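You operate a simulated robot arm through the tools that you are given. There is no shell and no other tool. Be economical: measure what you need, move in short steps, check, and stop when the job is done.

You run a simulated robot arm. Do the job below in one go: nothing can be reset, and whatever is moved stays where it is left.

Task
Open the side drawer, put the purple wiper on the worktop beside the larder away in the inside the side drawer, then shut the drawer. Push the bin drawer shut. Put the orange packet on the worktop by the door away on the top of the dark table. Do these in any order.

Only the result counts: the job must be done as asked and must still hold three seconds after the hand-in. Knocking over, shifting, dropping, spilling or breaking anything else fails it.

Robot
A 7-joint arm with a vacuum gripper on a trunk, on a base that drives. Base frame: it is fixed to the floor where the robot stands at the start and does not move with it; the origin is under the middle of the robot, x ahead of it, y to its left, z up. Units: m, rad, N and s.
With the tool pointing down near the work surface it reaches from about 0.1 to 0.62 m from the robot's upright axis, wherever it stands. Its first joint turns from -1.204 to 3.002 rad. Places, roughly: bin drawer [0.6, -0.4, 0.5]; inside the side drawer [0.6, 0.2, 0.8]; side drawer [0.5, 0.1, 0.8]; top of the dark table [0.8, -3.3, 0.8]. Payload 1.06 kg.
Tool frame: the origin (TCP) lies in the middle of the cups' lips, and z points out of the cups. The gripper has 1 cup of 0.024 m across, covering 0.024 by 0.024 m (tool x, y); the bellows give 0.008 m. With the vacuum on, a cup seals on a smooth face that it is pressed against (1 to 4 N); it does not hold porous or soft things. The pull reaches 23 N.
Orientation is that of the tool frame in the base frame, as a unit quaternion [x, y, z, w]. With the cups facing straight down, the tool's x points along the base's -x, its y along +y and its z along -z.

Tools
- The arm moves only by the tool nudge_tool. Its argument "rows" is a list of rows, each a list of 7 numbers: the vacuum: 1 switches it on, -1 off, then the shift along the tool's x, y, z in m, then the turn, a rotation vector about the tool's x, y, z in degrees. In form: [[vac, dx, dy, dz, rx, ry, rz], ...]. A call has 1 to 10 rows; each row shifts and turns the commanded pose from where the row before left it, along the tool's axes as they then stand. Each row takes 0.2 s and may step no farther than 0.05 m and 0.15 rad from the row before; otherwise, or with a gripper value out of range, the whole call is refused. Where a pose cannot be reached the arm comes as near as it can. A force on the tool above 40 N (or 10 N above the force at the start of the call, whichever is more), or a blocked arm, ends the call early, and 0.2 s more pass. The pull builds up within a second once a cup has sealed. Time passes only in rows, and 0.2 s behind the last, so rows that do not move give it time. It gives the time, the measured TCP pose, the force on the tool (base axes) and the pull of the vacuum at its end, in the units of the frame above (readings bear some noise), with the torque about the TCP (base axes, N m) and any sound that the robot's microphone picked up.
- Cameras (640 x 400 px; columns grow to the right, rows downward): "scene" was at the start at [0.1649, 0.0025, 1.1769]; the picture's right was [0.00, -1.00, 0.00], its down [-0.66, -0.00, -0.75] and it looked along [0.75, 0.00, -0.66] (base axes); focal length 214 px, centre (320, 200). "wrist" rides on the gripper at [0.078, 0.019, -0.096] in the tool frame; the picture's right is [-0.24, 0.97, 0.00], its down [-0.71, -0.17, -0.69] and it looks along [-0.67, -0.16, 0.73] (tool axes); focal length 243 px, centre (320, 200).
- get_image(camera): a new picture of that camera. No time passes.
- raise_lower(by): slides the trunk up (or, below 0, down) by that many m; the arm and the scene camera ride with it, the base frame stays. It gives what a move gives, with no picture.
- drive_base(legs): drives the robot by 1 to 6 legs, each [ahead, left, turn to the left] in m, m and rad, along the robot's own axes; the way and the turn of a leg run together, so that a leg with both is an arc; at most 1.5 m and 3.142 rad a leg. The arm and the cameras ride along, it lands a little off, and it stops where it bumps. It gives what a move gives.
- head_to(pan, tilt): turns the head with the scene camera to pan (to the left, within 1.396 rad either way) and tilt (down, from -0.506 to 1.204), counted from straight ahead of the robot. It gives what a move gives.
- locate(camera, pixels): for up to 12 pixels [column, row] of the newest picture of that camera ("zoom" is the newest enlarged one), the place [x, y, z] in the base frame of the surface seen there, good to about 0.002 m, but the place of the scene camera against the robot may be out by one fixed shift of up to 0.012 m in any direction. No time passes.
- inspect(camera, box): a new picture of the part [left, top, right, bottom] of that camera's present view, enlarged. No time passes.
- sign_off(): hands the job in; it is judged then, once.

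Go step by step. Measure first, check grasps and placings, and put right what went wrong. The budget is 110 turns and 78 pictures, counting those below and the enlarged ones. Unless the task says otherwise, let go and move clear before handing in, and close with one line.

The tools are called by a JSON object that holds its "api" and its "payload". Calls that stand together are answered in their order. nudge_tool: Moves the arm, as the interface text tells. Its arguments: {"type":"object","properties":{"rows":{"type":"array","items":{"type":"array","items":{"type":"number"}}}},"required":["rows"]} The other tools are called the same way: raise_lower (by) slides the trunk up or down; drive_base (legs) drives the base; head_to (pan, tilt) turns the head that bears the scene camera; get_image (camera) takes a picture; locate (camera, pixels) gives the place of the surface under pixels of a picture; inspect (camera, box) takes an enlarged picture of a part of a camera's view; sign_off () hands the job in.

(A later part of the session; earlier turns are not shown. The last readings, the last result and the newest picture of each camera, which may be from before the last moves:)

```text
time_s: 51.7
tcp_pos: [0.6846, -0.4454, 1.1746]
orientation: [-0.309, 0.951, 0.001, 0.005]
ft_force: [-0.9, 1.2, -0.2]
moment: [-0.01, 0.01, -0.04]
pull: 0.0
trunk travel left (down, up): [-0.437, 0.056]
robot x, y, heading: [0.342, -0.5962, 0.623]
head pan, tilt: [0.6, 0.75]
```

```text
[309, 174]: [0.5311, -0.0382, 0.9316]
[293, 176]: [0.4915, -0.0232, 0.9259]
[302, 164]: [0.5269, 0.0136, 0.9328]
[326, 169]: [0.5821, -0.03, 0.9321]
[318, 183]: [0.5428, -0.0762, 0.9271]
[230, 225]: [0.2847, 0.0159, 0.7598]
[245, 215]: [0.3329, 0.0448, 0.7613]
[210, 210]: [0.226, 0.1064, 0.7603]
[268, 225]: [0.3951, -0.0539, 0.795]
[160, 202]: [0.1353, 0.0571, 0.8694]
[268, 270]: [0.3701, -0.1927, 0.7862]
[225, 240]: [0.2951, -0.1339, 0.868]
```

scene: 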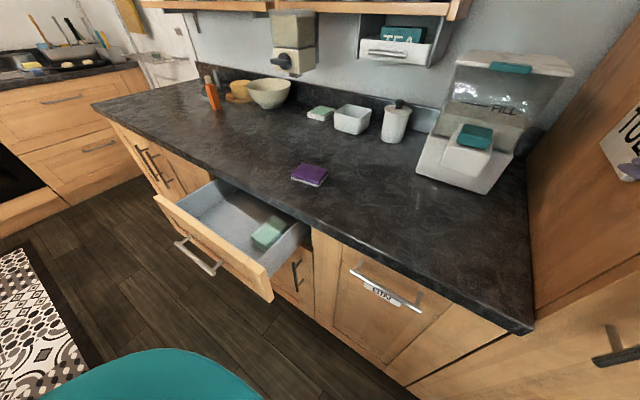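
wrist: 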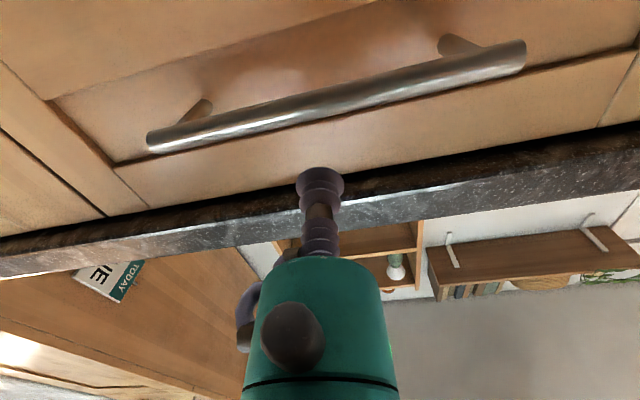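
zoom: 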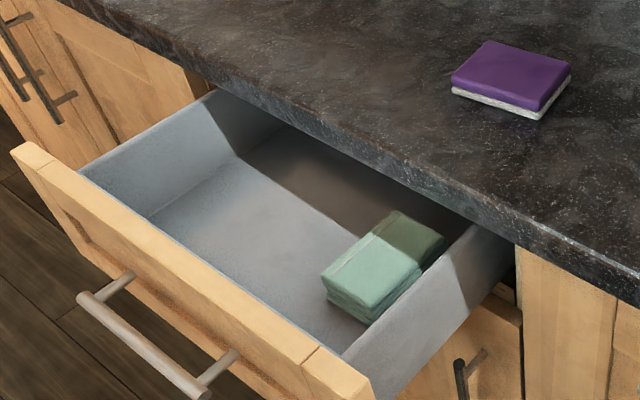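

Wiper top centre (with camera correction) ≈ (0.545,-0.034,0.932); free drawer floor on the left at z 0.76. I'll move the cup over the wiper at height.

{"api": "nudge_tool", "payload": {"rows": [[-1, -0.01, 0.046, 0, 0, 0, 0], [-1, -0.01, 0.046, 0, 0, 0, 0], [-1, -0.01, 0.046, 0, 0, 0, 0], [-1, -0.015, 0.046, 0, 0, 0, 0], [-1, -0.015, 0.046, 0, 0, 0, 0], [-1, -0.015, 0.046, 0.01, 0, 0, 0], [-1, -0.015, 0.046, 0.01, 0, 0, 0], [-1, -0.0157, 0.046, 0.02, 0, 0, 0], [-1, -0.02, 0.0456, 0.02, 0, 0, 0], [-1, 0, 0, 0.03, 0, 0, 0]]}}

{"api": "nudge_tool", "payload": {"rows": [[-1, 0, 0, 0, 0, 0, -8.5], [-1, 0, 0, 0, 0, 0, -8.5], [-1, 0, 0, 0, 0, 0, -8.5], [-1, 0, 0, 0, 0, 0, -8.5], [-1, 0, 0, 0, 0, 0, -8.5], [-1, 0, 0, 0, 0, 0, -8.5], [-1, 0, 0, 0, 0, 0, -8.5], [-1, 0, 0, 0, 0, 0, -8.5], [-1, 0, 0, 0, 0, 0, -8.5], [-1, 0, 0, 0, 0, 0, -8.5]]}}

{"api": "get_image", "payload": {"camera": "wrist"}}

```text
refused: row 8 steps farther than a row can; nothing moved
```

```text
time_s: 53.9
tcp_pos: [0.6036, -0.5195, 1.1423]
orientation: [0.87, -0.493, 0.0, -0.003]
ft_force: [0.5, 0.0, 0.0]
moment: [0.02, -0.04, 0.01]
pull: 0.0
out of reach, approached as far as the arm can: row 7, 8, 9, 10
trunk travel left (down, up): [-0.437, 0.056]
robot x, y, heading: [0.3404, -0.5957, 0.628]
head pan, tilt: [0.6, 0.75]
```

```text
44 pictures are left
```

wrist: 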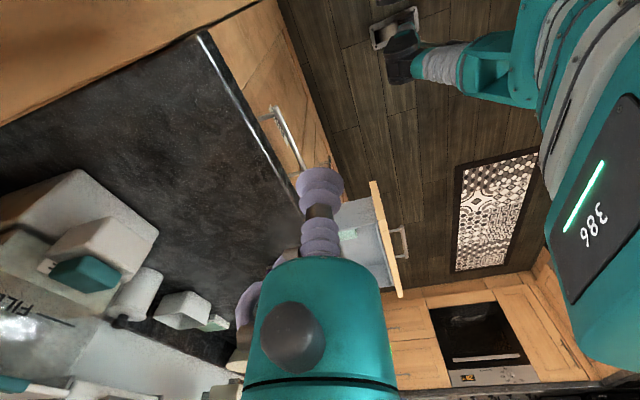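

The second call still ran: the tool is now yawed with its x to the right. From here I need −0.447 along tool x and −0.199 along tool y to be over the wiper.

{"api": "nudge_tool", "payload": {"rows": [[-1, -0.0447, -0.0199, 0, 0, 0, 0], [-1, -0.0447, -0.0199, 0, 0, 0, 0], [-1, -0.0447, -0.0199, 0, 0, 0, 0], [-1, -0.0447, -0.0199, 0, 0, 0, 0], [-1, -0.0447, -0.0199, 0, 0, 0, 0], [-1, -0.0447, -0.0199, 0, 0, 0, 0], [-1, -0.0447, -0.0199, 0, 0, 0, 0], [-1, -0.0447, -0.0199, 0, 0, 0, 0], [-1, -0.0447, -0.0199, 0, 0, 0, 0], [-1, -0.0447, -0.0199, 0, 0, 0, 0]]}}

{"api": "get_image", "payload": {"camera": "wrist"}}

```text
time_s: 56.1
tcp_pos: [0.5829, -0.4977, 1.0951]
orientation: [0.869, -0.495, 0.0, -0.003]
ft_force: [-0.4, 0.1, -0.2]
moment: [-0.01, 0.0, 0.0]
pull: 0.1
out of reach, approached as far as the arm can: row 1, 2, 3, 4, 5, 6, 7, 8, 9, 10
trunk travel left (down, up): [-0.437, 0.056]
robot x, y, heading: [0.3371, -0.5958, 0.627]
head pan, tilt: [0.6, 0.75]
```

```text
43 pictures are left
```

wrist: 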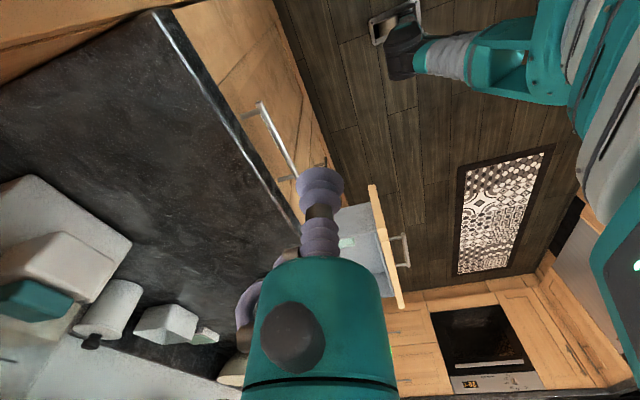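

The yaw hits a joint limit here, so I'll un-yaw first, then translate.

{"api": "nudge_tool", "payload": {"rows": [[-1, 0, 0, -0.008, 0, 0, 8.5], [-1, 0, 0, -0.008, 0, 0, 8.5], [-1, 0, 0, -0.008, 0, 0, 8.5], [-1, 0, 0, -0.008, 0, 0, 8.5], [-1, 0, 0, -0.008, 0, 0, 8.5], [-1, 0, 0, 0, 0, 0, 8.5], [-1, 0, 0, 0, 0, 0, 8.5], [-1, 0, 0, 0, 0, 0, 8.5], [-1, 0, 0, 0, 0, 0, 8.5], [-1, 0, 0, 0, 0, 0, 8.5]]}}

```text
time_s: 58.3
tcp_pos: [0.5818, -0.498, 1.1343]
orientation: [-0.307, 0.952, 0.001, 0.001]
ft_force: [0.2, -0.4, 0.1]
moment: [-0.01, -0.04, -0.02]
pull: 0.0
trunk travel left (down, up): [-0.437, 0.056]
robot x, y, heading: [0.3381, -0.6016, 0.625]
head pan, tilt: [0.6, 0.75]
```

Restored. Now translate toward the wiper in 10 rows.

{"api": "nudge_tool", "payload": {"rows": [[-1, -0.024, 0.0399, 0, 0, 0, 0], [-1, -0.024, 0.0399, 0, 0, 0, 0], [-1, -0.024, 0.0399, 0, 0, 0, 0], [-1, -0.024, 0.0399, 0, 0, 0, 0], [-1, -0.024, 0.0399, 0, 0, 0, 0], [-1, -0.024, 0.0399, 0, 0, 0, 0], [-1, -0.024, 0.0399, 0, 0, 0, 0], [-1, -0.024, 0.0399, 0, 0, 0, 0], [-1, -0.024, 0.0399, 0, 0, 0, 0], [-1, -0.024, 0.0399, 0, 0, 0, 0]]}}

{"api": "get_image", "payload": {"camera": "wrist"}}

```text
time_s: 60.5
tcp_pos: [0.5808, -0.4872, 1.134]
orientation: [-0.309, 0.951, 0.002, 0.002]
ft_force: [0.8, 0.4, -0.6]
moment: [-0.02, -0.02, -0.01]
pull: 0.1
out of reach, approached as far as the arm can: row 1, 2, 3, 4, 5, 6, 7, 8, 9, 10
trunk travel left (down, up): [-0.437, 0.056]
robot x, y, heading: [0.3388, -0.5981, 0.626]
head pan, tilt: [0.6, 0.75]
```

```text
42 pictures are left
```

wrist: 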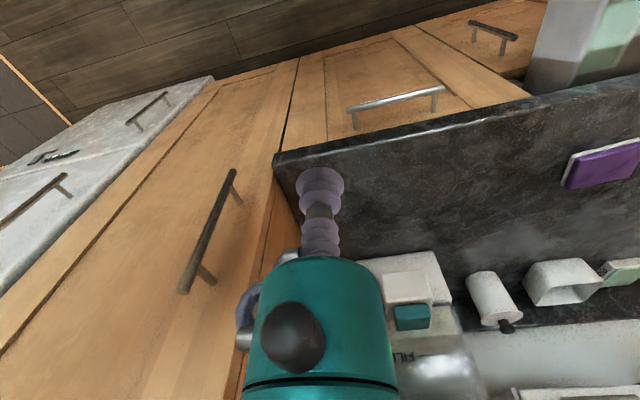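

Leftward motion is blocked at this height, perhaps by a joint limit. I'll come down 10 cm and try left in single small moves.

{"api": "nudge_tool", "payload": {"rows": [[-1, 0, 0, 0.04, 0, 0, 0], [-1, 0, 0, 0.04, 0, 0, 0], [-1, 0, 0.03, 0, 0, 0, 0], [-1, 0, 0.03, 0, 0, 0, 0], [-1, 0, 0.03, 0, 0, 0, 0]]}}

```text
time_s: 61.7
tcp_pos: [0.5837, -0.4882, 1.0554]
orientation: [-0.308, 0.951, 0.003, 0.002]
ft_force: [0.0, 0.8, 0.2]
moment: [0.0, 0.0, 0.02]
pull: 0.1
out of reach, approached as far as the arm can: row 3, 4, 5
trunk travel left (down, up): [-0.437, 0.056]
robot x, y, heading: [0.3412, -0.5947, 0.624]
head pan, tilt: [0.6, 0.75]
```

Readings suggest the arm is in a posture where its first joint is at the 3.0 limit, so only the robot's right-front is reachable. I'll back up, turn the base 90° left so wiper and drawer are to my right-front, then check.

{"api": "nudge_tool", "payload": {"rows": [[-1, 0, 0, -0.04, 0, 0, 0], [-1, 0, -0.03, -0.04, 0, 0, 0], [-1, 0, -0.03, 0, 0, 0, 0]]}}

{"api": "drive_base", "payload": {"legs": [[-0.16, 0, 0], [0, 0, 1.5]]}}

{"api": "head_to", "payload": {"pan": -0.9, "tilt": 0.7}}

{"api": "get_image", "payload": {"camera": "scene"}}

```text
time_s: 62.5
tcp_pos: [0.6194, -0.5377, 1.1354]
orientation: [-0.309, 0.951, 0.002, 0.001]
ft_force: [-0.3, -0.2, -0.1]
moment: [0.0, 0.01, 0.01]
pull: 0.0
trunk travel left (down, up): [-0.437, 0.056]
robot x, y, heading: [0.3381, -0.5969, 0.629]
head pan, tilt: [0.6, 0.75]
```

```text
time_s: 67.5
tcp_pos: [0.1705, -0.4078, 1.1362]
orientation: [0.873, -0.488, -0.002, 0.0]
ft_force: [-0.2, 0.7, -0.1]
moment: [0.04, 0.02, -0.02]
pull: 0.0
trunk travel left (down, up): [-0.437, 0.056]
robot x, y, heading: [0.2122, -0.6928, 2.123]
head pan, tilt: [0.6, 0.75]
```

```text
time_s: 69.2
tcp_pos: [0.1712, -0.4069, 1.1365]
orientation: [0.873, -0.487, -0.001, 0.0]
ft_force: [0.6, -0.2, 0.4]
moment: [-0.01, 0.01, 0.03]
pull: 0.1
trunk travel left (down, up): [-0.437, 0.056]
robot x, y, heading: [0.2092, -0.6899, 2.119]
head pan, tilt: [-0.901, 0.7]
```

```text
41 pictures are left
```

scene: 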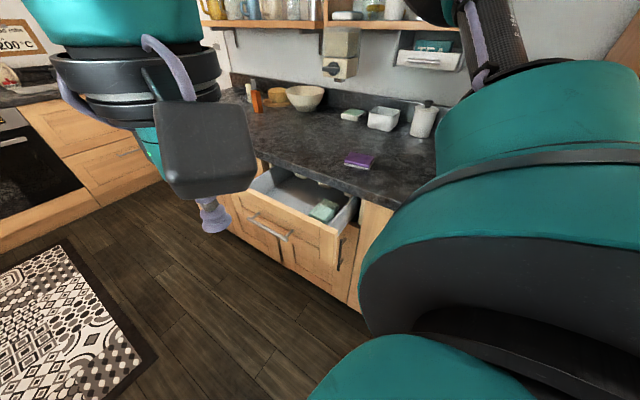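

The shoulder sits on the robot's right, consistent with that. I'll strafe right toward the counter.

{"api": "drive_base", "payload": {"legs": [[0.03, -0.17, 0]]}}

{"api": "nudge_tool", "payload": {"rows": [[-1, 0, -0.04, 0, 0, 0, 0], [-1, 0, -0.04, 0, 0, 0, 0], [-1, 0, -0.04, 0, 0, 0, 0], [-1, 0, -0.04, 0, 0, 0, 0], [-1, 0, -0.04, 0, 0, 0, 0]]}}

```text
time_s: 70.6
tcp_pos: [0.3004, -0.2936, 1.1349]
orientation: [0.872, -0.489, -0.003, 0.0]
ft_force: [0.6, 1.0, 0.4]
moment: [-0.04, 0.03, -0.03]
pull: 0.1
trunk travel left (down, up): [-0.437, 0.056]
robot x, y, heading: [0.3392, -0.5754, 2.113]
head pan, tilt: [-0.901, 0.7]
```

```text
time_s: 71.8
tcp_pos: [0.4707, -0.1877, 1.135]
orientation: [0.873, -0.487, -0.002, -0.001]
ft_force: [0.3, -0.3, -0.1]
moment: [0.03, 0.01, 0.0]
pull: 0.0
trunk travel left (down, up): [-0.437, 0.056]
robot x, y, heading: [0.3393, -0.5774, 2.121]
head pan, tilt: [-0.901, 0.7]
```

The arm moves freely to the right. Take fresh views of the wiper.

{"api": "get_image", "payload": {"camera": "scene"}}

{"api": "get_image", "payload": {"camera": "wrist"}}

```text
40 pictures are left
```

scene: 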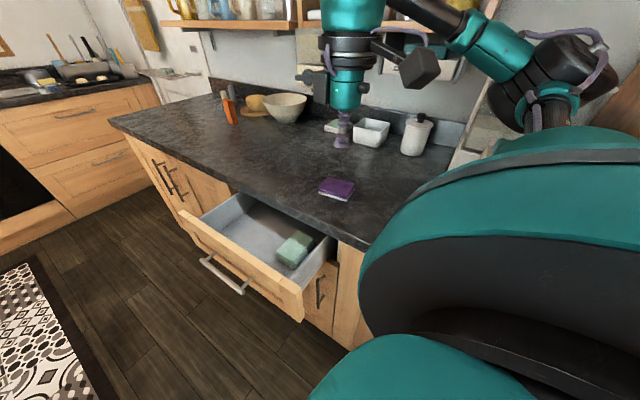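

```text
39 pictures are left
```

wrist: 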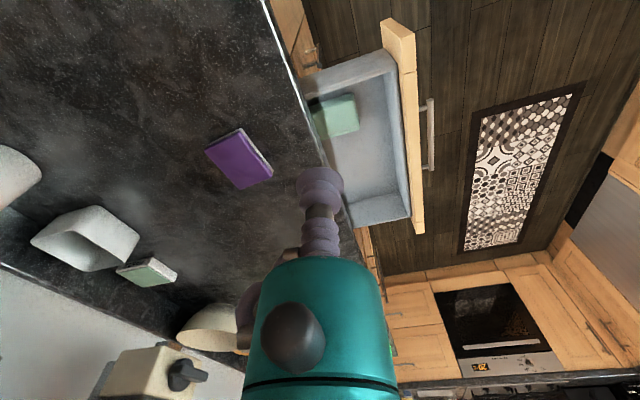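

Both views show the wiper; I'll use the wrist camera for its exact top, and the drawer interior.

{"api": "locate", "payload": {"camera": "wrist", "pixels": [[208, 151], [238, 133], [268, 178], [240, 187], [237, 160], [350, 150], [375, 190], [390, 120], [405, 120], [355, 220], [325, 95], [408, 215]]}}

{"api": "locate", "payload": {"camera": "scene", "pixels": [[338, 187], [245, 225]]}}

```text
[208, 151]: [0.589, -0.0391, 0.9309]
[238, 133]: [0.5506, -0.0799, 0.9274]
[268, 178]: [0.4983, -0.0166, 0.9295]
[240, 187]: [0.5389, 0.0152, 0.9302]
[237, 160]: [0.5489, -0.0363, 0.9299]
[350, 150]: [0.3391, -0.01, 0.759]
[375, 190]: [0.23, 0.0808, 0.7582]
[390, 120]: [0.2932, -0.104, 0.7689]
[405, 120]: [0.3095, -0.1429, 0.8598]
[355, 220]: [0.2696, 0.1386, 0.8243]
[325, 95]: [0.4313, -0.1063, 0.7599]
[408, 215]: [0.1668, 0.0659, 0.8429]
```

```text
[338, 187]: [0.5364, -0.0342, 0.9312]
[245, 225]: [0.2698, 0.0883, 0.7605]
```

Wiper centre is ≈(0.545,-0.031,0.930). I'll move above it and descend to about 2 cm over.

{"api": "nudge_tool", "payload": {"rows": [[-1, -0.0236, -0.0364, 0, 0, 0, 0], [-1, -0.0236, -0.0364, 0, 0, 0, 0], [-1, -0.0236, -0.0364, 0, 0, 0, 0], [-1, -0.0236, -0.0364, 0, 0, 0, 0], [-1, 0, 0, 0.045, 0, 0, 0], [-1, 0, 0, 0.045, 0, 0, 0], [-1, 0, 0, 0.045, 0, 0, 0], [-1, 0, 0, 0.045, 0, 0, 0], [-1, 0, 0, 0, 0, 0, 0]]}}

{"api": "get_image", "payload": {"camera": "wrist"}}

```text
time_s: 73.8
tcp_pos: [0.518, -0.0778, 0.9554]
orientation: [0.873, -0.487, -0.002, 0.0]
ft_force: [-0.3, 1.1, 0.2]
moment: [-0.03, -0.03, -0.01]
pull: 0.2
out of reach, approached as far as the arm can: row 3, 4
trunk travel left (down, up): [-0.437, 0.056]
robot x, y, heading: [0.3371, -0.5804, 2.122]
head pan, tilt: [-0.901, 0.7]
```

```text
38 pictures are left
```

wrist: 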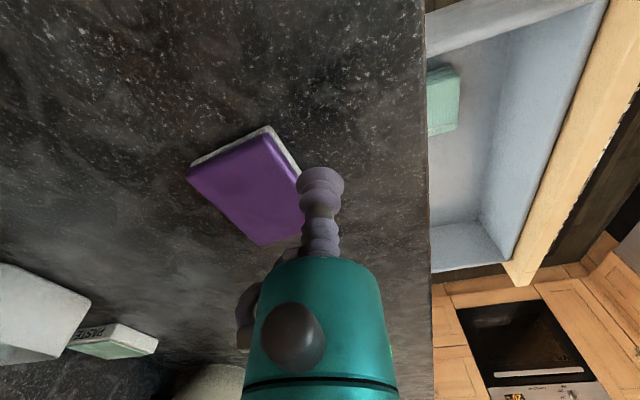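

Short of target by about 5 cm because of reach at height; now lower, I can finish the move.

{"api": "nudge_tool", "payload": {"rows": [[-1, -0.0128, -0.0238, 0, 0, 0, 0], [-1, -0.0128, -0.0238, 0, 0, 0, 0], [-1, 0, 0, 0, 0, 0, 0]]}}

{"api": "get_image", "payload": {"camera": "wrist"}}

```text
time_s: 74.6
tcp_pos: [0.5163, -0.0529, 0.9553]
orientation: [0.872, -0.489, -0.002, -0.002]
ft_force: [0.4, -0.3, -0.1]
moment: [0.0, -0.02, -0.01]
pull: 0.1
out of reach, approached as far as the arm can: row 1, 2
trunk travel left (down, up): [-0.437, 0.056]
robot x, y, heading: [0.3391, -0.5795, 2.117]
head pan, tilt: [-0.901, 0.7]
```

```text
37 pictures are left
```

wrist: 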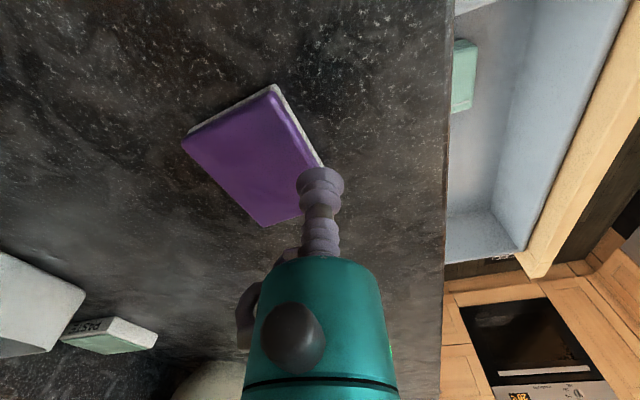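

The arm is at its radius limit, 3.6 cm short toward the wall. I'll strafe the base right by 4 cm.

{"api": "drive_base", "payload": {"legs": [[0, -0.04, 0]]}}

{"api": "get_image", "payload": {"camera": "wrist"}}

```text
time_s: 75.5
tcp_pos: [0.5518, -0.0306, 0.9561]
orientation: [0.872, -0.489, -0.002, -0.002]
ft_force: [-0.8, -0.3, -0.1]
moment: [-0.02, 0.05, 0.04]
pull: 0.1
trunk travel left (down, up): [-0.437, 0.056]
robot x, y, heading: [0.3738, -0.5541, 2.116]
head pan, tilt: [-0.901, 0.7]
```

```text
36 pictures are left
```

wrist: 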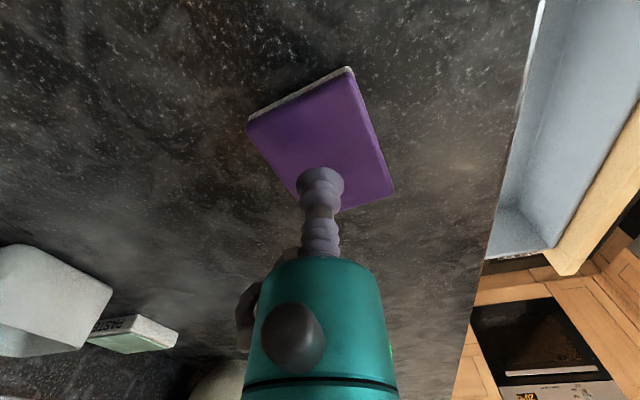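

The cup is now above the wiper centre. Vacuum on and press down gently.

{"api": "nudge_tool", "payload": {"rows": [[1, 0, 0, 0.015, 0, 0, 0], [1, 0, 0, 0.007, 0, 0, 0], [1, 0, 0, 0.003, 0, 0, 0], [1, 0, 0, 0.003, 0, 0, 0], [1, 0, 0, 0, 0, 0, 0], [1, 0, 0, 0, 0, 0, 0], [1, 0, 0, 0, 0, 0, 0]]}}

```text
time_s: 77.1
tcp_pos: [0.5498, -0.0324, 0.9286]
orientation: [0.872, -0.489, -0.003, -0.002]
ft_force: [2.2, 3.2, 10.7]
moment: [-0.07, 0.04, -0.01]
pull: 23.1
trunk travel left (down, up): [-0.437, 0.056]
robot x, y, heading: [0.3691, -0.5545, 2.118]
head pan, tilt: [-0.901, 0.7]
```

Sealed at 23 N. Lift to ~1.0 and carry it toward the open drawer's free left half.

{"api": "nudge_tool", "payload": {"rows": [[1, 0, 0, -0.02, 0, 0, 0], [1, 0, 0, -0.03, 0, 0, 0], [1, -0.029, 0.034, 0, 0, 0, 0], [1, -0.029, 0.034, 0, 0, 0, 0], [1, -0.029, 0.034, 0, 0, 0, 0], [1, -0.029, 0.034, 0, 0, 0, 0], [1, -0.029, 0.034, 0, 0, 0, 0], [1, -0.029, 0.034, 0, 0, 0, 0], [1, 0, 0, 0, 0, 0, 0]]}}

{"api": "get_image", "payload": {"camera": "wrist"}}

{"api": "get_image", "payload": {"camera": "scene"}}

```text
time_s: 79.1
tcp_pos: [0.2867, 0.0109, 0.9793]
orientation: [0.872, -0.489, -0.003, -0.002]
ft_force: [0.0, -0.2, -0.5]
moment: [0.02, -0.01, 0.04]
pull: 22.6
trunk travel left (down, up): [-0.437, 0.056]
robot x, y, heading: [0.3731, -0.5536, 2.119]
head pan, tilt: [-0.901, 0.7]
```

```text
35 pictures are left
```

wrist: 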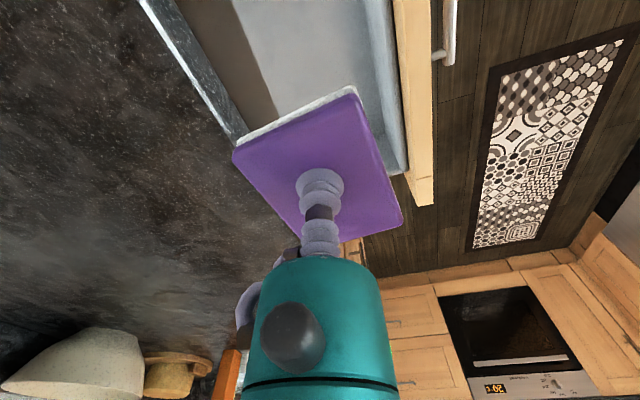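

```text
34 pictures are left
```

scene: 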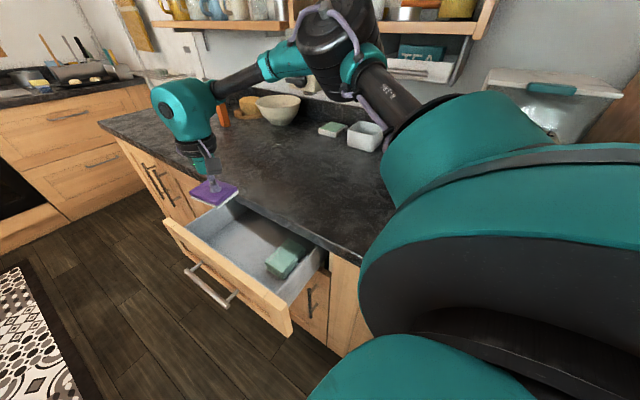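

Still sealed (22.6 N), TCP at n≈0.238, t≈0.16, centred in the gap between counter edge (0.304) and drawer front (0.166). Lower in steps.

{"api": "nudge_tool", "payload": {"rows": [[1, 0, 0, 0.03, 0, 0, 0], [1, 0, 0, 0.03, 0, 0, 0], [1, 0, 0, 0.03, 0, 0, 0], [1, 0, 0, 0.03, 0, 0, 0], [1, 0, 0, 0, 0, 0, 0]]}}

{"api": "get_image", "payload": {"camera": "scene"}}

{"api": "get_image", "payload": {"camera": "wrist"}}

```text
time_s: 80.3
tcp_pos: [0.286, 0.0107, 0.8591]
orientation: [0.872, -0.49, -0.002, -0.002]
ft_force: [0.0, -0.3, -0.3]
moment: [0.04, 0.04, 0.0]
pull: 23.2
trunk travel left (down, up): [-0.437, 0.056]
robot x, y, heading: [0.3737, -0.5534, 2.126]
head pan, tilt: [-0.901, 0.7]
```

```text
33 pictures are left
```

scene: 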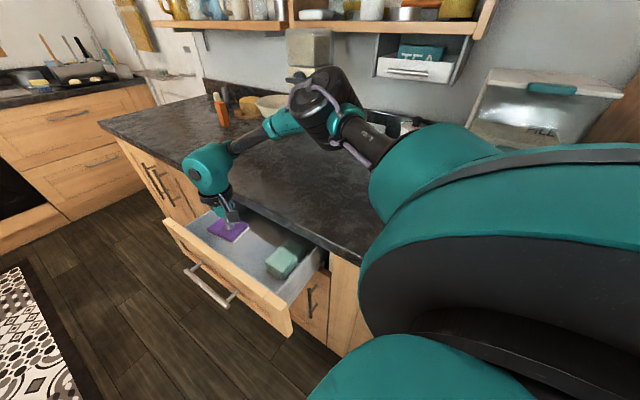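

```text
32 pictures are left
```

wrist: 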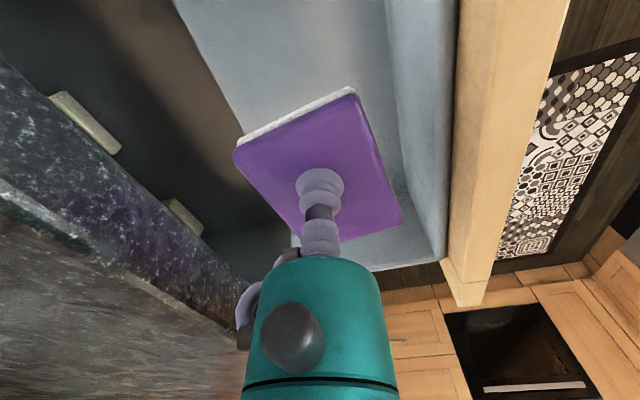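

The wiper is inside the opening with clearance. The forearm is coming down over the worktop, so I'll check its height before continuing.

{"api": "locate", "payload": {"camera": "scene", "pixels": [[310, 130], [325, 148], [255, 140], [285, 132], [205, 192], [230, 152], [345, 155], [230, 205]]}}

{"api": "locate", "payload": {"camera": "wrist", "pixels": [[390, 180], [430, 255], [460, 255], [200, 60], [140, 90], [380, 60]]}}

```text
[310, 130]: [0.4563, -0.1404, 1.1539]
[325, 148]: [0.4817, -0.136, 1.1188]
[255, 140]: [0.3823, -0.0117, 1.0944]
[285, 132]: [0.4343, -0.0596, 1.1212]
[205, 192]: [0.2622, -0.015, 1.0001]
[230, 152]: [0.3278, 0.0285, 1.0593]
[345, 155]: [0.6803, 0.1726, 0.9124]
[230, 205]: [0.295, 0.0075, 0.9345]
```

```text
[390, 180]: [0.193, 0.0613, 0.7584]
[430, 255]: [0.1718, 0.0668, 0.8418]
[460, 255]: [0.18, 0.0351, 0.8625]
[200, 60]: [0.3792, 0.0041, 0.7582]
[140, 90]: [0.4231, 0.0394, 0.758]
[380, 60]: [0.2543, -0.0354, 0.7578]
```

Forearm clearance is over 10 cm, fine. Lower the last 7.5 cm to the drawer floor.

{"api": "nudge_tool", "payload": {"rows": [[1, 0, 0, 0.03, 0, 0, 0], [1, 0, 0, 0.025, 0, 0, 0], [1, 0, 0, 0.012, 0, 0, 0], [1, 0, 0, 0.005, 0, 0, 0], [1, 0, 0, 0.003, 0, 0, 0], [1, 0, 0, 0, 0, 0, 0]]}}

```text
time_s: 81.7
tcp_pos: [0.3068, -0.0014, 0.7987]
orientation: [0.872, -0.489, -0.003, -0.001]
ft_force: [1.3, 0.9, -0.7]
moment: [0.01, 0.02, -0.01]
pull: 22.8
out of reach, approached as far as the arm can: row 1, 2, 3, 4
trunk travel left (down, up): [-0.437, 0.056]
robot x, y, heading: [0.3784, -0.559, 2.12]
head pan, tilt: [-0.901, 0.7]
```

The reach limit drew it 2 cm sideways at z 0.799. I'll lift slightly, shift back left, and use the trunk for the remaining descent.

{"api": "nudge_tool", "payload": {"rows": [[1, 0, 0, -0.03, 0, 0, 0], [1, -0.022, 0.01, 0, 0, 0, 0], [1, 0, 0, 0, 0, 0, 0]]}}

{"api": "raise_lower", "payload": {"by": -0.038}}

{"api": "get_image", "payload": {"camera": "wrist"}}

```text
time_s: 82.5
tcp_pos: [0.2896, 0.0102, 0.8316]
orientation: [0.872, -0.489, -0.004, -0.002]
ft_force: [0.4, -0.6, -0.2]
moment: [-0.02, 0.05, -0.01]
pull: 23.0
out of reach, approached as far as the arm can: row 2
trunk travel left (down, up): [-0.437, 0.056]
robot x, y, heading: [0.372, -0.5565, 2.121]
head pan, tilt: [-0.901, 0.7]
```

```text
time_s: 83.3
tcp_pos: [0.2901, 0.0097, 0.7947]
orientation: [0.872, -0.49, -0.002, -0.002]
ft_force: [-0.4, -0.2, -0.4]
moment: [-0.01, 0.01, 0.01]
pull: 22.9
trunk travel left (down, up): [-0.399, 0.094]
robot x, y, heading: [0.3743, -0.5568, 2.118]
head pan, tilt: [-0.901, 0.7]
```

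```text
31 pictures are left
```

wrist: 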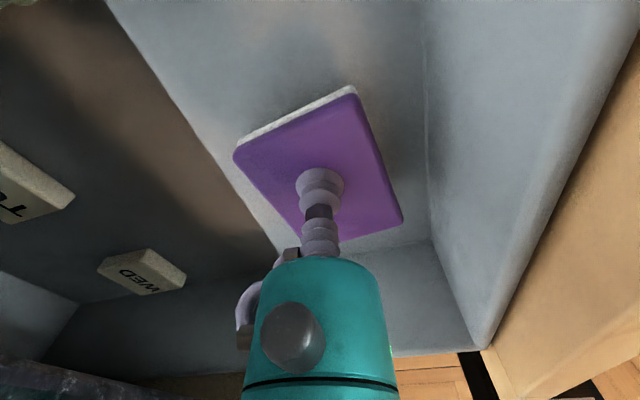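

Wiper is hovering about 1 cm over the drawer floor with nothing around it. Lower the last bit by trunk.

{"api": "raise_lower", "payload": {"by": -0.01}}

{"api": "raise_lower", "payload": {"by": -0.005}}

```text
time_s: 83.9
tcp_pos: [0.2918, 0.0108, 0.7834]
orientation: [0.872, -0.489, -0.003, -0.001]
ft_force: [0.8, -0.7, -0.5]
moment: [0.02, 0.02, -0.05]
pull: 23.5
trunk travel left (down, up): [-0.389, 0.104]
robot x, y, heading: [0.3741, -0.5551, 2.12]
head pan, tilt: [-0.901, 0.7]
```

```text
time_s: 84.4
tcp_pos: [0.2902, 0.0103, 0.778]
orientation: [0.872, -0.489, -0.001, 0.0]
ft_force: [-0.6, 0.4, -0.6]
moment: [0.02, 0.03, -0.02]
pull: 22.8
trunk travel left (down, up): [-0.384, 0.109]
robot x, y, heading: [0.3757, -0.5597, 2.122]
head pan, tilt: [-0.901, 0.7]
```

No contact yet; a few more millimetres.

{"api": "raise_lower", "payload": {"by": -0.004}}

{"api": "raise_lower", "payload": {"by": -0.003}}

```text
time_s: 85.0
tcp_pos: [0.2896, 0.0099, 0.7767]
orientation: [0.872, -0.49, -0.003, -0.002]
ft_force: [0.0, -0.4, 14.6]
moment: [-0.04, -0.04, -0.03]
pull: 22.9
trunk travel left (down, up): [-0.38, 0.113]
robot x, y, heading: [0.3736, -0.5564, 2.117]
head pan, tilt: [-0.901, 0.7]
```

```text
time_s: 85.5
tcp_pos: [0.2895, 0.0095, 0.7718]
orientation: [0.872, -0.489, -0.003, -0.002]
ft_force: [-3.0, 3.2, 15.7]
moment: [-0.08, -0.02, -0.08]
pull: 22.9
trunk travel left (down, up): [-0.377, 0.116]
robot x, y, heading: [0.3699, -0.5563, 2.119]
head pan, tilt: [-0.901, 0.7]
```

Contact with the floor (≈15 N). Release, wait, then lift away with the trunk.

{"api": "nudge_tool", "payload": {"rows": [[-1, 0, 0, 0, 0, 0, 0], [-1, 0, 0, 0, 0, 0, 0], [-1, 0, 0, 0, 0, 0, 0], [-1, 0, 0, 0, 0, 0, 0]]}}

{"api": "raise_lower", "payload": {"by": 0.116}}

{"api": "nudge_tool", "payload": {"rows": [[-1, 0, 0, -0.04, 0, 0, 0], [-1, 0, 0, -0.04, 0, 0, 0], [-1, 0, 0, -0.04, 0, 0, 0], [-1, 0, 0, -0.04, 0, 0, 0], [-1, 0, 0, -0.04, 0, 0, 0]]}}

{"api": "get_image", "payload": {"camera": "scene"}}

```text
time_s: 86.5
tcp_pos: [0.2909, 0.0099, 0.7718]
orientation: [0.872, -0.489, -0.001, -0.001]
ft_force: [1.3, -1.0, 4.7]
moment: [0.02, 0.01, 0.0]
pull: 0.0
trunk travel left (down, up): [-0.377, 0.116]
robot x, y, heading: [0.3746, -0.5564, 2.12]
head pan, tilt: [-0.901, 0.7]
```

```text
time_s: 88.0
tcp_pos: [0.2807, 0.0255, 1.0067]
orientation: [0.866, -0.486, -0.101, -0.057]
ft_force: [-0.4, 0.4, -0.6]
moment: [-0.01, -0.01, 0.0]
pull: 0.1
trunk travel left (down, up): [-0.492, 0.0]
robot x, y, heading: [0.3683, -0.5562, 2.12]
head pan, tilt: [-0.901, 0.7]
```

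```text
time_s: 89.2
tcp_pos: [0.3056, -0.0153, 1.2019]
orientation: [0.866, -0.486, -0.102, -0.058]
ft_force: [0.2, -0.1, 0.7]
moment: [-0.02, -0.03, 0.04]
pull: 0.1
trunk travel left (down, up): [-0.492, 0.0]
robot x, y, heading: [0.3781, -0.5568, 2.119]
head pan, tilt: [-0.901, 0.7]
```

```text
30 pictures are left
```

scene: 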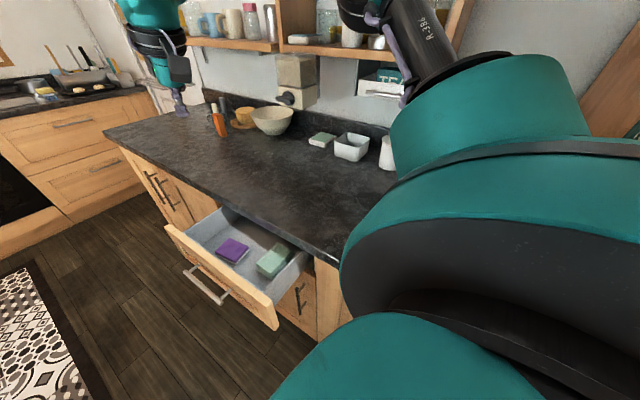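

The wiper lies in the drawer at (232,250), clear of the green block. Now I back away, turn to face the counter again, and line up left for pushing the drawer shut.

{"api": "drive_base", "payload": {"legs": [[0, 0.36, 0], [0, 0, -1.489], [0, 0.6, 0]]}}

{"api": "head_to", "payload": {"pan": 0.0, "tilt": 0.6}}

{"api": "nudge_tool", "payload": {"rows": [[-1, 0, 0, 0, 0, -8, 0], [-1, 0, 0, 0, 0, -8, 0], [-1, 0, 0, 0, 0, -8, 0], [-1, 0, 0, 0, 0, -8, 0], [-1, 0, 0, 0, 0, -8, 0], [-1, 0, 0, 0, 0, -8, 0], [-1, 0, 0, 0, 0, -8, 0], [-1, 0, 0, 0, 0, -8, 0], [-1, 0, 0, 0, 0, -8, 0], [-1, 0, 0, 0, 0, -4.6, 0]]}}

{"api": "get_image", "payload": {"camera": "scene"}}

```text
time_s: 98.1
tcp_pos: [0.251, -0.1458, 1.2025]
orientation: [-0.303, 0.946, 0.035, 0.111]
ft_force: [0.2, 1.0, 0.5]
moment: [-0.02, -0.04, 0.02]
pull: 0.1
trunk travel left (down, up): [-0.492, 0.0]
robot x, y, heading: [-0.282, -0.2539, 0.619]
head pan, tilt: [-0.901, 0.7]
```

```text
time_s: 99.3
tcp_pos: [0.2512, -0.1452, 1.2026]
orientation: [-0.302, 0.946, 0.035, 0.111]
ft_force: [-1.2, -0.1, -0.1]
moment: [0.04, 0.02, 0.01]
pull: 0.1
trunk travel left (down, up): [-0.492, 0.0]
robot x, y, heading: [-0.286, -0.2497, 0.622]
head pan, tilt: [0.0, 0.6]
```

```text
time_s: 101.5
tcp_pos: [0.2514, -0.146, 1.2029]
orientation: [-0.224, 0.699, 0.207, 0.647]
ft_force: [-0.1, 0.7, -0.3]
moment: [0.02, -0.01, 0.0]
pull: 0.0
out of reach, approached as far as the arm can: row 10
trunk travel left (down, up): [-0.492, 0.0]
robot x, y, heading: [-0.2846, -0.251, 0.617]
head pan, tilt: [0.0, 0.6]
```

```text
29 pictures are left
```

scene: 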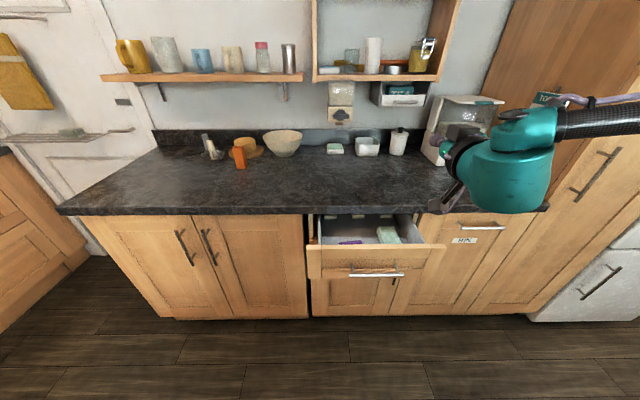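

TCP is just in front of the drawer plane. Shift left 6 cm and back 3 cm, then lower the trunk to the top-rail height.

{"api": "nudge_tool", "payload": {"rows": [[-1, 0, 0.03, -0.01, 0, 0, 0], [-1, 0, 0.03, -0.01, 0, 0, 0], [-1, 0, 0, 0, 0, 0, 0]]}}

{"api": "raise_lower", "payload": {"by": -0.33}}

{"api": "get_image", "payload": {"camera": "wrist"}}

{"api": "get_image", "payload": {"camera": "scene"}}

```text
time_s: 102.3
tcp_pos: [0.2005, -0.1087, 1.2033]
orientation: [-0.224, 0.7, 0.206, 0.646]
ft_force: [-0.6, 0.0, -0.6]
moment: [0.01, -0.03, -0.02]
pull: 0.0
trunk travel left (down, up): [-0.492, 0.0]
robot x, y, heading: [-0.2843, -0.2543, 0.62]
head pan, tilt: [0.0, 0.6]
```

```text
time_s: 105.6
tcp_pos: [0.2192, -0.0964, 0.8341]
orientation: [-0.231, 0.73, 0.197, 0.612]
ft_force: [-0.2, 0.8, 0.2]
moment: [0.0, 0.03, 0.01]
pull: 0.2
trunk travel left (down, up): [-0.162, 0.33]
robot x, y, heading: [-0.2869, -0.25, 0.624]
head pan, tilt: [0.0, 0.6]
```

```text
28 pictures are left
```

wrist: 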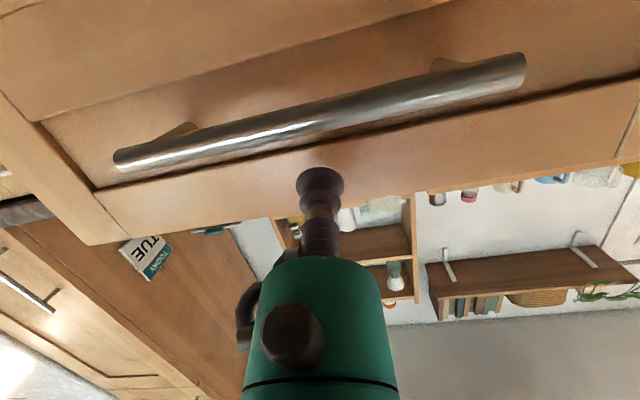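

```text
27 pictures are left
```

scene: 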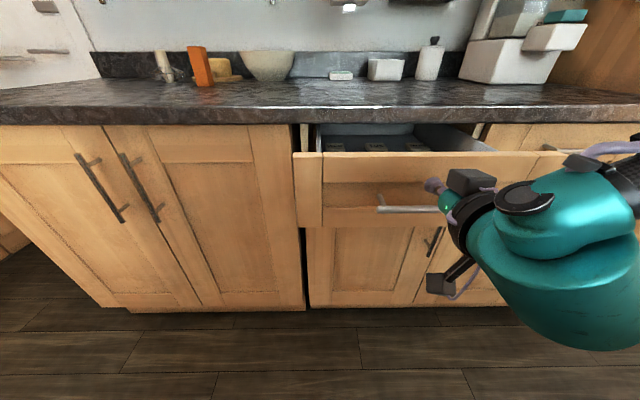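

The cup faces the drawer's top rail with the bar below. Raise 1 cm and push along the normal.

{"api": "nudge_tool", "payload": {"rows": [[-1, -0.011, 0, 0.002, 0, 0, 0], [-1, -0.0028, 0, 0.0147, 0, 0, 0], [-1, -0.0028, 0, 0.0147, 0, 0, 0], [-1, -0.0028, 0, 0.0147, 0, 0, 0], [-1, -0.0028, 0, 0.0147, 0, 0, 0], [-1, -0.0028, 0, 0.0147, 0, 0, 0], [-1, -0.0028, 0, 0.0147, 0, 0, 0], [-1, -0.0028, 0, 0.0147, 0, 0, 0], [-1, -0.0028, 0, 0.0147, 0, 0, 0]]}}

```text
time_s: 107.6
tcp_pos: [0.3206, -0.0253, 0.8474]
orientation: [-0.23, 0.73, 0.195, 0.613]
ft_force: [-0.3, 0.8, -0.4]
moment: [0.04, 0.02, -0.01]
pull: 0.1
trunk travel left (down, up): [-0.162, 0.33]
robot x, y, heading: [-0.2798, -0.2517, 0.618]
head pan, tilt: [0.0, 0.6]
```

Moving smoothly with z steady. Continue to the closed position (n≈0.327).

{"api": "nudge_tool", "payload": {"rows": [[-1, -0.0028, 0, 0.0147, 0, 0, 0], [-1, -0.0028, 0, 0.0147, 0, 0, 0], [-1, -0.0028, 0, 0.0147, 0, 0, 0], [-1, -0.0028, 0, 0.0147, 0, 0, 0], [-1, -0.0019, 0, 0.01, 0, 0, 0], [-1, -0.001, 0, 0.005, 0, 0, 0], [-1, -0.001, 0, 0.005, 0, 0, 0], [-1, -0.001, 0, 0.005, 0, 0, 0]]}}

{"api": "get_image", "payload": {"camera": "scene"}}

```text
time_s: 109.4
tcp_pos: [0.3888, 0.0232, 0.8474]
orientation: [-0.232, 0.73, 0.196, 0.612]
ft_force: [-2.5, -1.1, -1.1]
moment: [0.06, -0.05, 0.02]
pull: 0.0
trunk travel left (down, up): [-0.162, 0.33]
robot x, y, heading: [-0.2885, -0.2526, 0.621]
head pan, tilt: [0.0, 0.6]
```

```text
26 pictures are left
```

scene: 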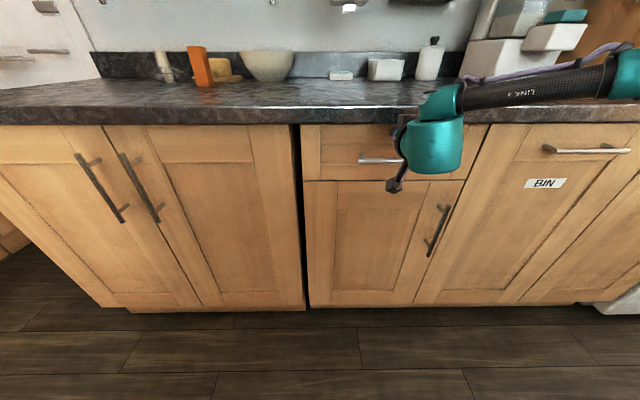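

It looks flush with light contact. Press a few mm more and verify against the door below.

{"api": "nudge_tool", "payload": {"rows": [[-1, -0.001, 0, 0.004, 0, 0, 0], [-1, -0.001, 0, 0.004, 0, 0, 0], [-1, 0, 0, 0, 0, 0, 0]]}}

{"api": "locate", "payload": {"camera": "scene", "pixels": [[312, 150], [312, 170], [320, 210], [318, 260], [350, 136], [425, 200], [510, 200], [360, 174]]}}

```text
time_s: 110.2
tcp_pos: [0.3931, 0.0261, 0.8465]
orientation: [-0.232, 0.731, 0.197, 0.611]
ft_force: [-27.1, -20.6, -13.7]
moment: [0.34, -0.45, 0.0]
pull: 0.1
trunk travel left (down, up): [-0.162, 0.33]
robot x, y, heading: [-0.2859, -0.2499, 0.625]
head pan, tilt: [0.0, 0.6]
```

```text
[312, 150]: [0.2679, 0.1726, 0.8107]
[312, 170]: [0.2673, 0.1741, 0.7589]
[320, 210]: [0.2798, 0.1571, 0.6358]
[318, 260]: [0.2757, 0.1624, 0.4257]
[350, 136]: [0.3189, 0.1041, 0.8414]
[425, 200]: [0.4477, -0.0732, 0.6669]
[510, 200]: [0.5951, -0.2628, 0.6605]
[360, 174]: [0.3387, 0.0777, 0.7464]
```

Drawer face (n 0.318) and door (0.3185) are flush with a 36 N stop, so it is shut. Retract, raise, and drive left to inspect the orange packet.

{"api": "nudge_tool", "payload": {"rows": [[-1, 0, 0, -0.03, 0, 0, 0], [-1, 0, 0, -0.04, 0, 0, 0], [-1, 0, 0, -0.04, 0, 0, 0], [-1, 0, 0, -0.04, 0, 0, 0]]}}

{"api": "raise_lower", "payload": {"by": 0.33}}

{"api": "drive_base", "payload": {"legs": [[0, 0.35, 0]]}}

{"api": "head_to", "payload": {"pan": 0.0, "tilt": 0.45}}

{"api": "get_image", "payload": {"camera": "scene"}}

```text
time_s: 111.2
tcp_pos: [0.2739, -0.0567, 0.8744]
orientation: [-0.23, 0.73, 0.196, 0.613]
ft_force: [-0.5, -0.1, -1.0]
moment: [0.04, -0.01, 0.0]
pull: 0.0
trunk travel left (down, up): [-0.162, 0.33]
robot x, y, heading: [-0.2841, -0.2545, 0.614]
head pan, tilt: [0.0, 0.6]
```

```text
time_s: 114.4
tcp_pos: [0.2747, -0.0553, 1.2047]
orientation: [-0.231, 0.73, 0.195, 0.612]
ft_force: [0.2, -0.3, -0.2]
moment: [0.01, 0.0, -0.01]
pull: 0.0
trunk travel left (down, up): [-0.492, 0.0]
robot x, y, heading: [-0.2845, -0.25, 0.623]
head pan, tilt: [0.0, 0.6]
```

```text
time_s: 116.7
tcp_pos: [0.0719, 0.2292, 1.2049]
orientation: [-0.231, 0.731, 0.195, 0.612]
ft_force: [-1.0, -0.1, -0.1]
moment: [0.03, 0.02, 0.0]
pull: 0.0
trunk travel left (down, up): [-0.492, 0.0]
robot x, y, heading: [-0.4891, 0.0365, 0.622]
head pan, tilt: [0.0, 0.6]
```

```text
time_s: 117.4
tcp_pos: [0.0715, 0.2287, 1.2047]
orientation: [-0.229, 0.731, 0.194, 0.613]
ft_force: [0.3, -0.1, 0.1]
moment: [-0.02, -0.02, 0.0]
pull: 0.1
trunk travel left (down, up): [-0.492, 0.0]
robot x, y, heading: [-0.4878, 0.0315, 0.616]
head pan, tilt: [0.0, 0.45]
```

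```text
25 pictures are left
```

scene: 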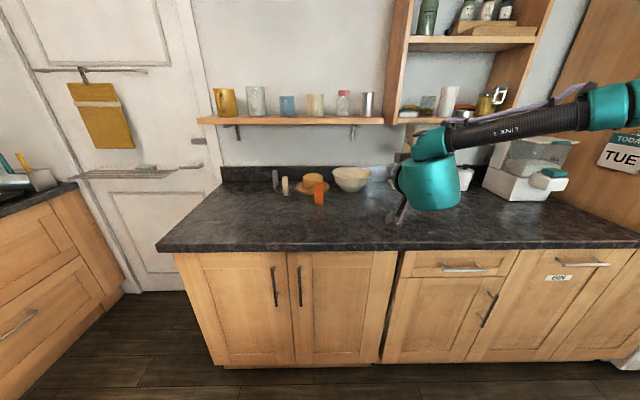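

Packet visible at (319,193). Zoom in and measure its corners.

{"api": "inspect", "payload": {"camera": "scene", "box": [288, 172, 352, 212]}}

{"api": "locate", "payload": {"camera": "scene", "pixels": [[319, 195], [315, 202], [322, 190]]}}

```text
10.00 times, centred on (320, 192) of scene
```

zoom: 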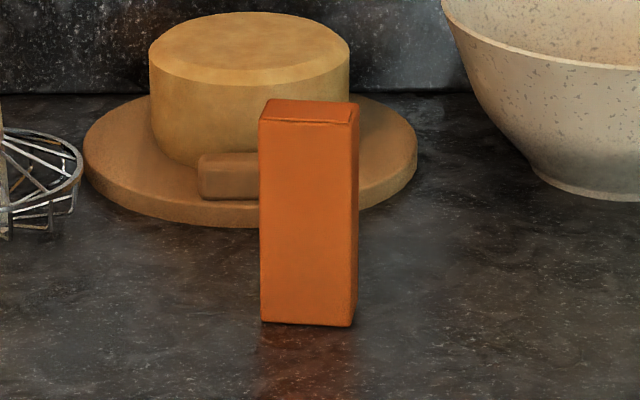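

```text
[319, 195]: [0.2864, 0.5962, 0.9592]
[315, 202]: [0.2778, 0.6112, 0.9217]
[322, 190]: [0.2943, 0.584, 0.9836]
```

{"api": "locate", "payload": {"camera": "zoom", "pixels": [[263, 119], [350, 122], [270, 103], [354, 104], [310, 112], [310, 104], [310, 118], [265, 318], [348, 320], [310, 220]]}}

```text
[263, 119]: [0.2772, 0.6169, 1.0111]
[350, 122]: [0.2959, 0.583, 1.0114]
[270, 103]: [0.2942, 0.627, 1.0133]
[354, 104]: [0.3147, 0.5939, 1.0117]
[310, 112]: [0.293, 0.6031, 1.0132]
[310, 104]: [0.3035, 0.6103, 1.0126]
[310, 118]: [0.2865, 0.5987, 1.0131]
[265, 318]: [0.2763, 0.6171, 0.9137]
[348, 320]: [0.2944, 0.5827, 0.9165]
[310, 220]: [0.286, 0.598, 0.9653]
```

The top is about 0.041 × 0.026 m, so a well-centred top grip with the 24 mm cup is feasible, and safest against tipping. I'll pitch the tool down again, retracting toward the robot.

{"api": "nudge_tool", "payload": {"rows": [[-1, 0, 0, -0.02, 0, 8, 0], [-1, 0, 0, -0.02, 0, 8, 0], [-1, 0, 0, -0.02, 0, 8, 0], [-1, 0, 0, -0.02, 0, 8, 0], [-1, 0.01, 0, -0.01, 0, 8, 0], [-1, 0.02, 0, 0, 0, 8, 0], [-1, 0.02, 0, 0, 0, 8, 0], [-1, 0.02, 0, 0, 0, 8, 0], [-1, 0.02, 0, 0, 0, 8, 0], [-1, 0.02, 0, 0, 0, 7, 0]]}}

{"api": "nudge_tool", "payload": {"rows": [[-1, 0.03, 0, 0, 0, 0, 0], [-1, 0.03, 0, 0, 0, 0, 0], [-1, 0.03, 0, 0, 0, 0, 0]]}}

{"api": "locate", "payload": {"camera": "scene", "pixels": [[60, 188], [75, 184], [20, 205], [175, 220], [90, 290]]}}

```text
time_s: 119.6
tcp_pos: [-0.0733, 0.126, 1.1932]
orientation: [-0.302, 0.953, 0.004, 0.007]
ft_force: [0.1, 0.2, -0.2]
moment: [-0.02, 0.01, 0.01]
pull: 0.1
trunk travel left (down, up): [-0.492, 0.0]
robot x, y, heading: [-0.4859, 0.0359, 0.621]
head pan, tilt: [0.0, 0.45]
```

```text
time_s: 120.4
tcp_pos: [-0.1469, 0.0753, 1.1917]
orientation: [-0.302, 0.953, 0.004, 0.009]
ft_force: [0.3, 0.3, -0.6]
moment: [-0.02, 0.0, 0.02]
pull: 0.0
trunk travel left (down, up): [-0.492, 0.0]
robot x, y, heading: [-0.4891, 0.0329, 0.62]
head pan, tilt: [0.0, 0.45]
```

```text
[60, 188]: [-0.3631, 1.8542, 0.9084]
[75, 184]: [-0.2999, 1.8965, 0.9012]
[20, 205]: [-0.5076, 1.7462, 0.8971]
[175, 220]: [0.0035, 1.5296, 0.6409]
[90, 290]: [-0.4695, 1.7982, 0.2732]
```

The way is clear. Turn 90° left and strafe right toward the counter.

{"api": "drive_base", "payload": {"legs": [[0, 0, 1.5], [0, -0.36, 0]]}}

```text
time_s: 126.4
tcp_pos: [-0.1943, 0.5621, 1.1918]
orientation: [0.87, -0.493, -0.009, -0.003]
ft_force: [0.9, 0.1, -0.3]
moment: [0.0, 0.02, -0.01]
pull: 0.0
trunk travel left (down, up): [-0.492, 0.0]
robot x, y, heading: [-0.1777, 0.2184, 2.112]
head pan, tilt: [0.0, 0.45]
```

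No bump at n≈-0.015. Strafe a bit further.

{"api": "drive_base", "payload": {"legs": [[0, -0.08, 0]]}}

{"api": "head_to", "payload": {"pan": -1.2, "tilt": 0.6}}

{"api": "get_image", "payload": {"camera": "scene"}}

```text
time_s: 127.4
tcp_pos: [-0.126, 0.6044, 1.1912]
orientation: [0.87, -0.494, -0.01, -0.003]
ft_force: [0.0, -0.3, -0.2]
moment: [-0.02, 0.01, -0.01]
pull: 0.1
trunk travel left (down, up): [-0.492, 0.0]
robot x, y, heading: [-0.1138, 0.2597, 2.115]
head pan, tilt: [0.0, 0.45]
```

```text
time_s: 128.8
tcp_pos: [-0.1266, 0.602, 1.1929]
orientation: [0.87, -0.493, -0.009, -0.003]
ft_force: [0.2, 0.2, 0.6]
moment: [0.0, 0.02, -0.04]
pull: 0.0
trunk travel left (down, up): [-0.492, 0.0]
robot x, y, heading: [-0.1101, 0.2614, 2.114]
head pan, tilt: [-1.201, 0.6]
```

```text
23 pictures are left
```

scene: 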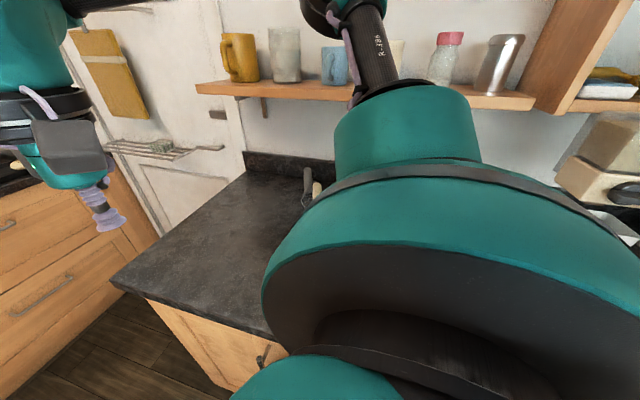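

Now n≈0.065, packet ≈0.54 m to my right. Swing the arm over most of the way at height, then lower to z≈1.09 and look with the wrist camera.

{"api": "nudge_tool", "payload": {"rows": [[-1, 0.022, -0.0375, 0, 0, 0, 0], [-1, 0.022, -0.0375, 0, 0, 0, 0], [-1, 0.022, -0.0375, 0, 0, 0, 0], [-1, 0.022, -0.0375, 0, 0, 0, 0], [-1, 0.022, -0.0375, 0, 0, 0, 0], [-1, 0.022, -0.0375, 0, 0, 0, 0], [-1, 0, 0, 0.04, 0, 0, 0], [-1, 0, 0, 0.04, 0, 0, 0], [-1, 0, 0, 0, 0, 0, 0]]}}

{"api": "get_image", "payload": {"camera": "wrist"}}

```text
time_s: 130.8
tcp_pos: [0.1326, 0.6081, 1.1085]
orientation: [0.87, -0.493, -0.008, -0.004]
ft_force: [-0.1, -0.3, -0.1]
moment: [0.01, -0.01, 0.02]
pull: 0.0
trunk travel left (down, up): [-0.492, 0.0]
robot x, y, heading: [-0.112, 0.2578, 2.111]
head pan, tilt: [-1.201, 0.6]
```

```text
22 pictures are left
```

wrist: 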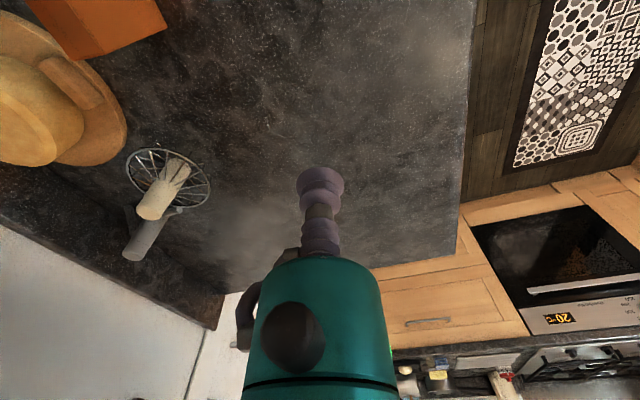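

The packet is in the upper left of view. Move closer by about 11 cm and look again.

{"api": "nudge_tool", "payload": {"rows": [[-1, 0.022, -0.0375, 0, 0, 0, 0], [-1, 0.022, -0.0375, 0, 0, 0, 0], [-1, 0.01, -0.02, 0, 0, 0, 0], [-1, 0, 0, 0, 0, 0, 0]]}}

{"api": "get_image", "payload": {"camera": "wrist"}}

```text
time_s: 131.8
tcp_pos: [0.1612, 0.6047, 1.1195]
orientation: [0.87, -0.493, -0.009, -0.002]
ft_force: [-0.5, 0.5, -0.6]
moment: [0.0, -0.01, 0.03]
pull: 0.0
out of reach, approached as far as the arm can: row 1, 2, 3
trunk travel left (down, up): [-0.492, 0.0]
robot x, y, heading: [-0.1142, 0.2588, 2.114]
head pan, tilt: [-1.201, 0.6]
```

```text
21 pictures are left
```

wrist: 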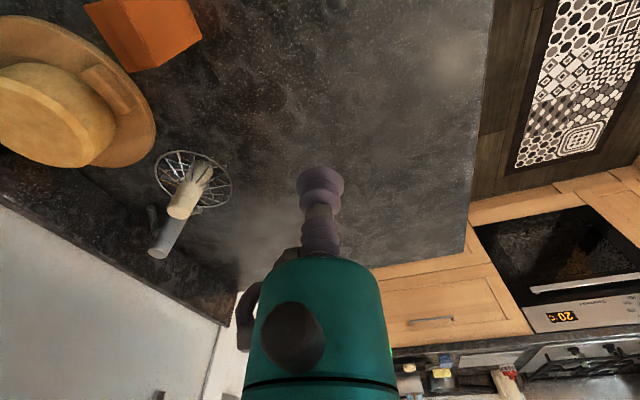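

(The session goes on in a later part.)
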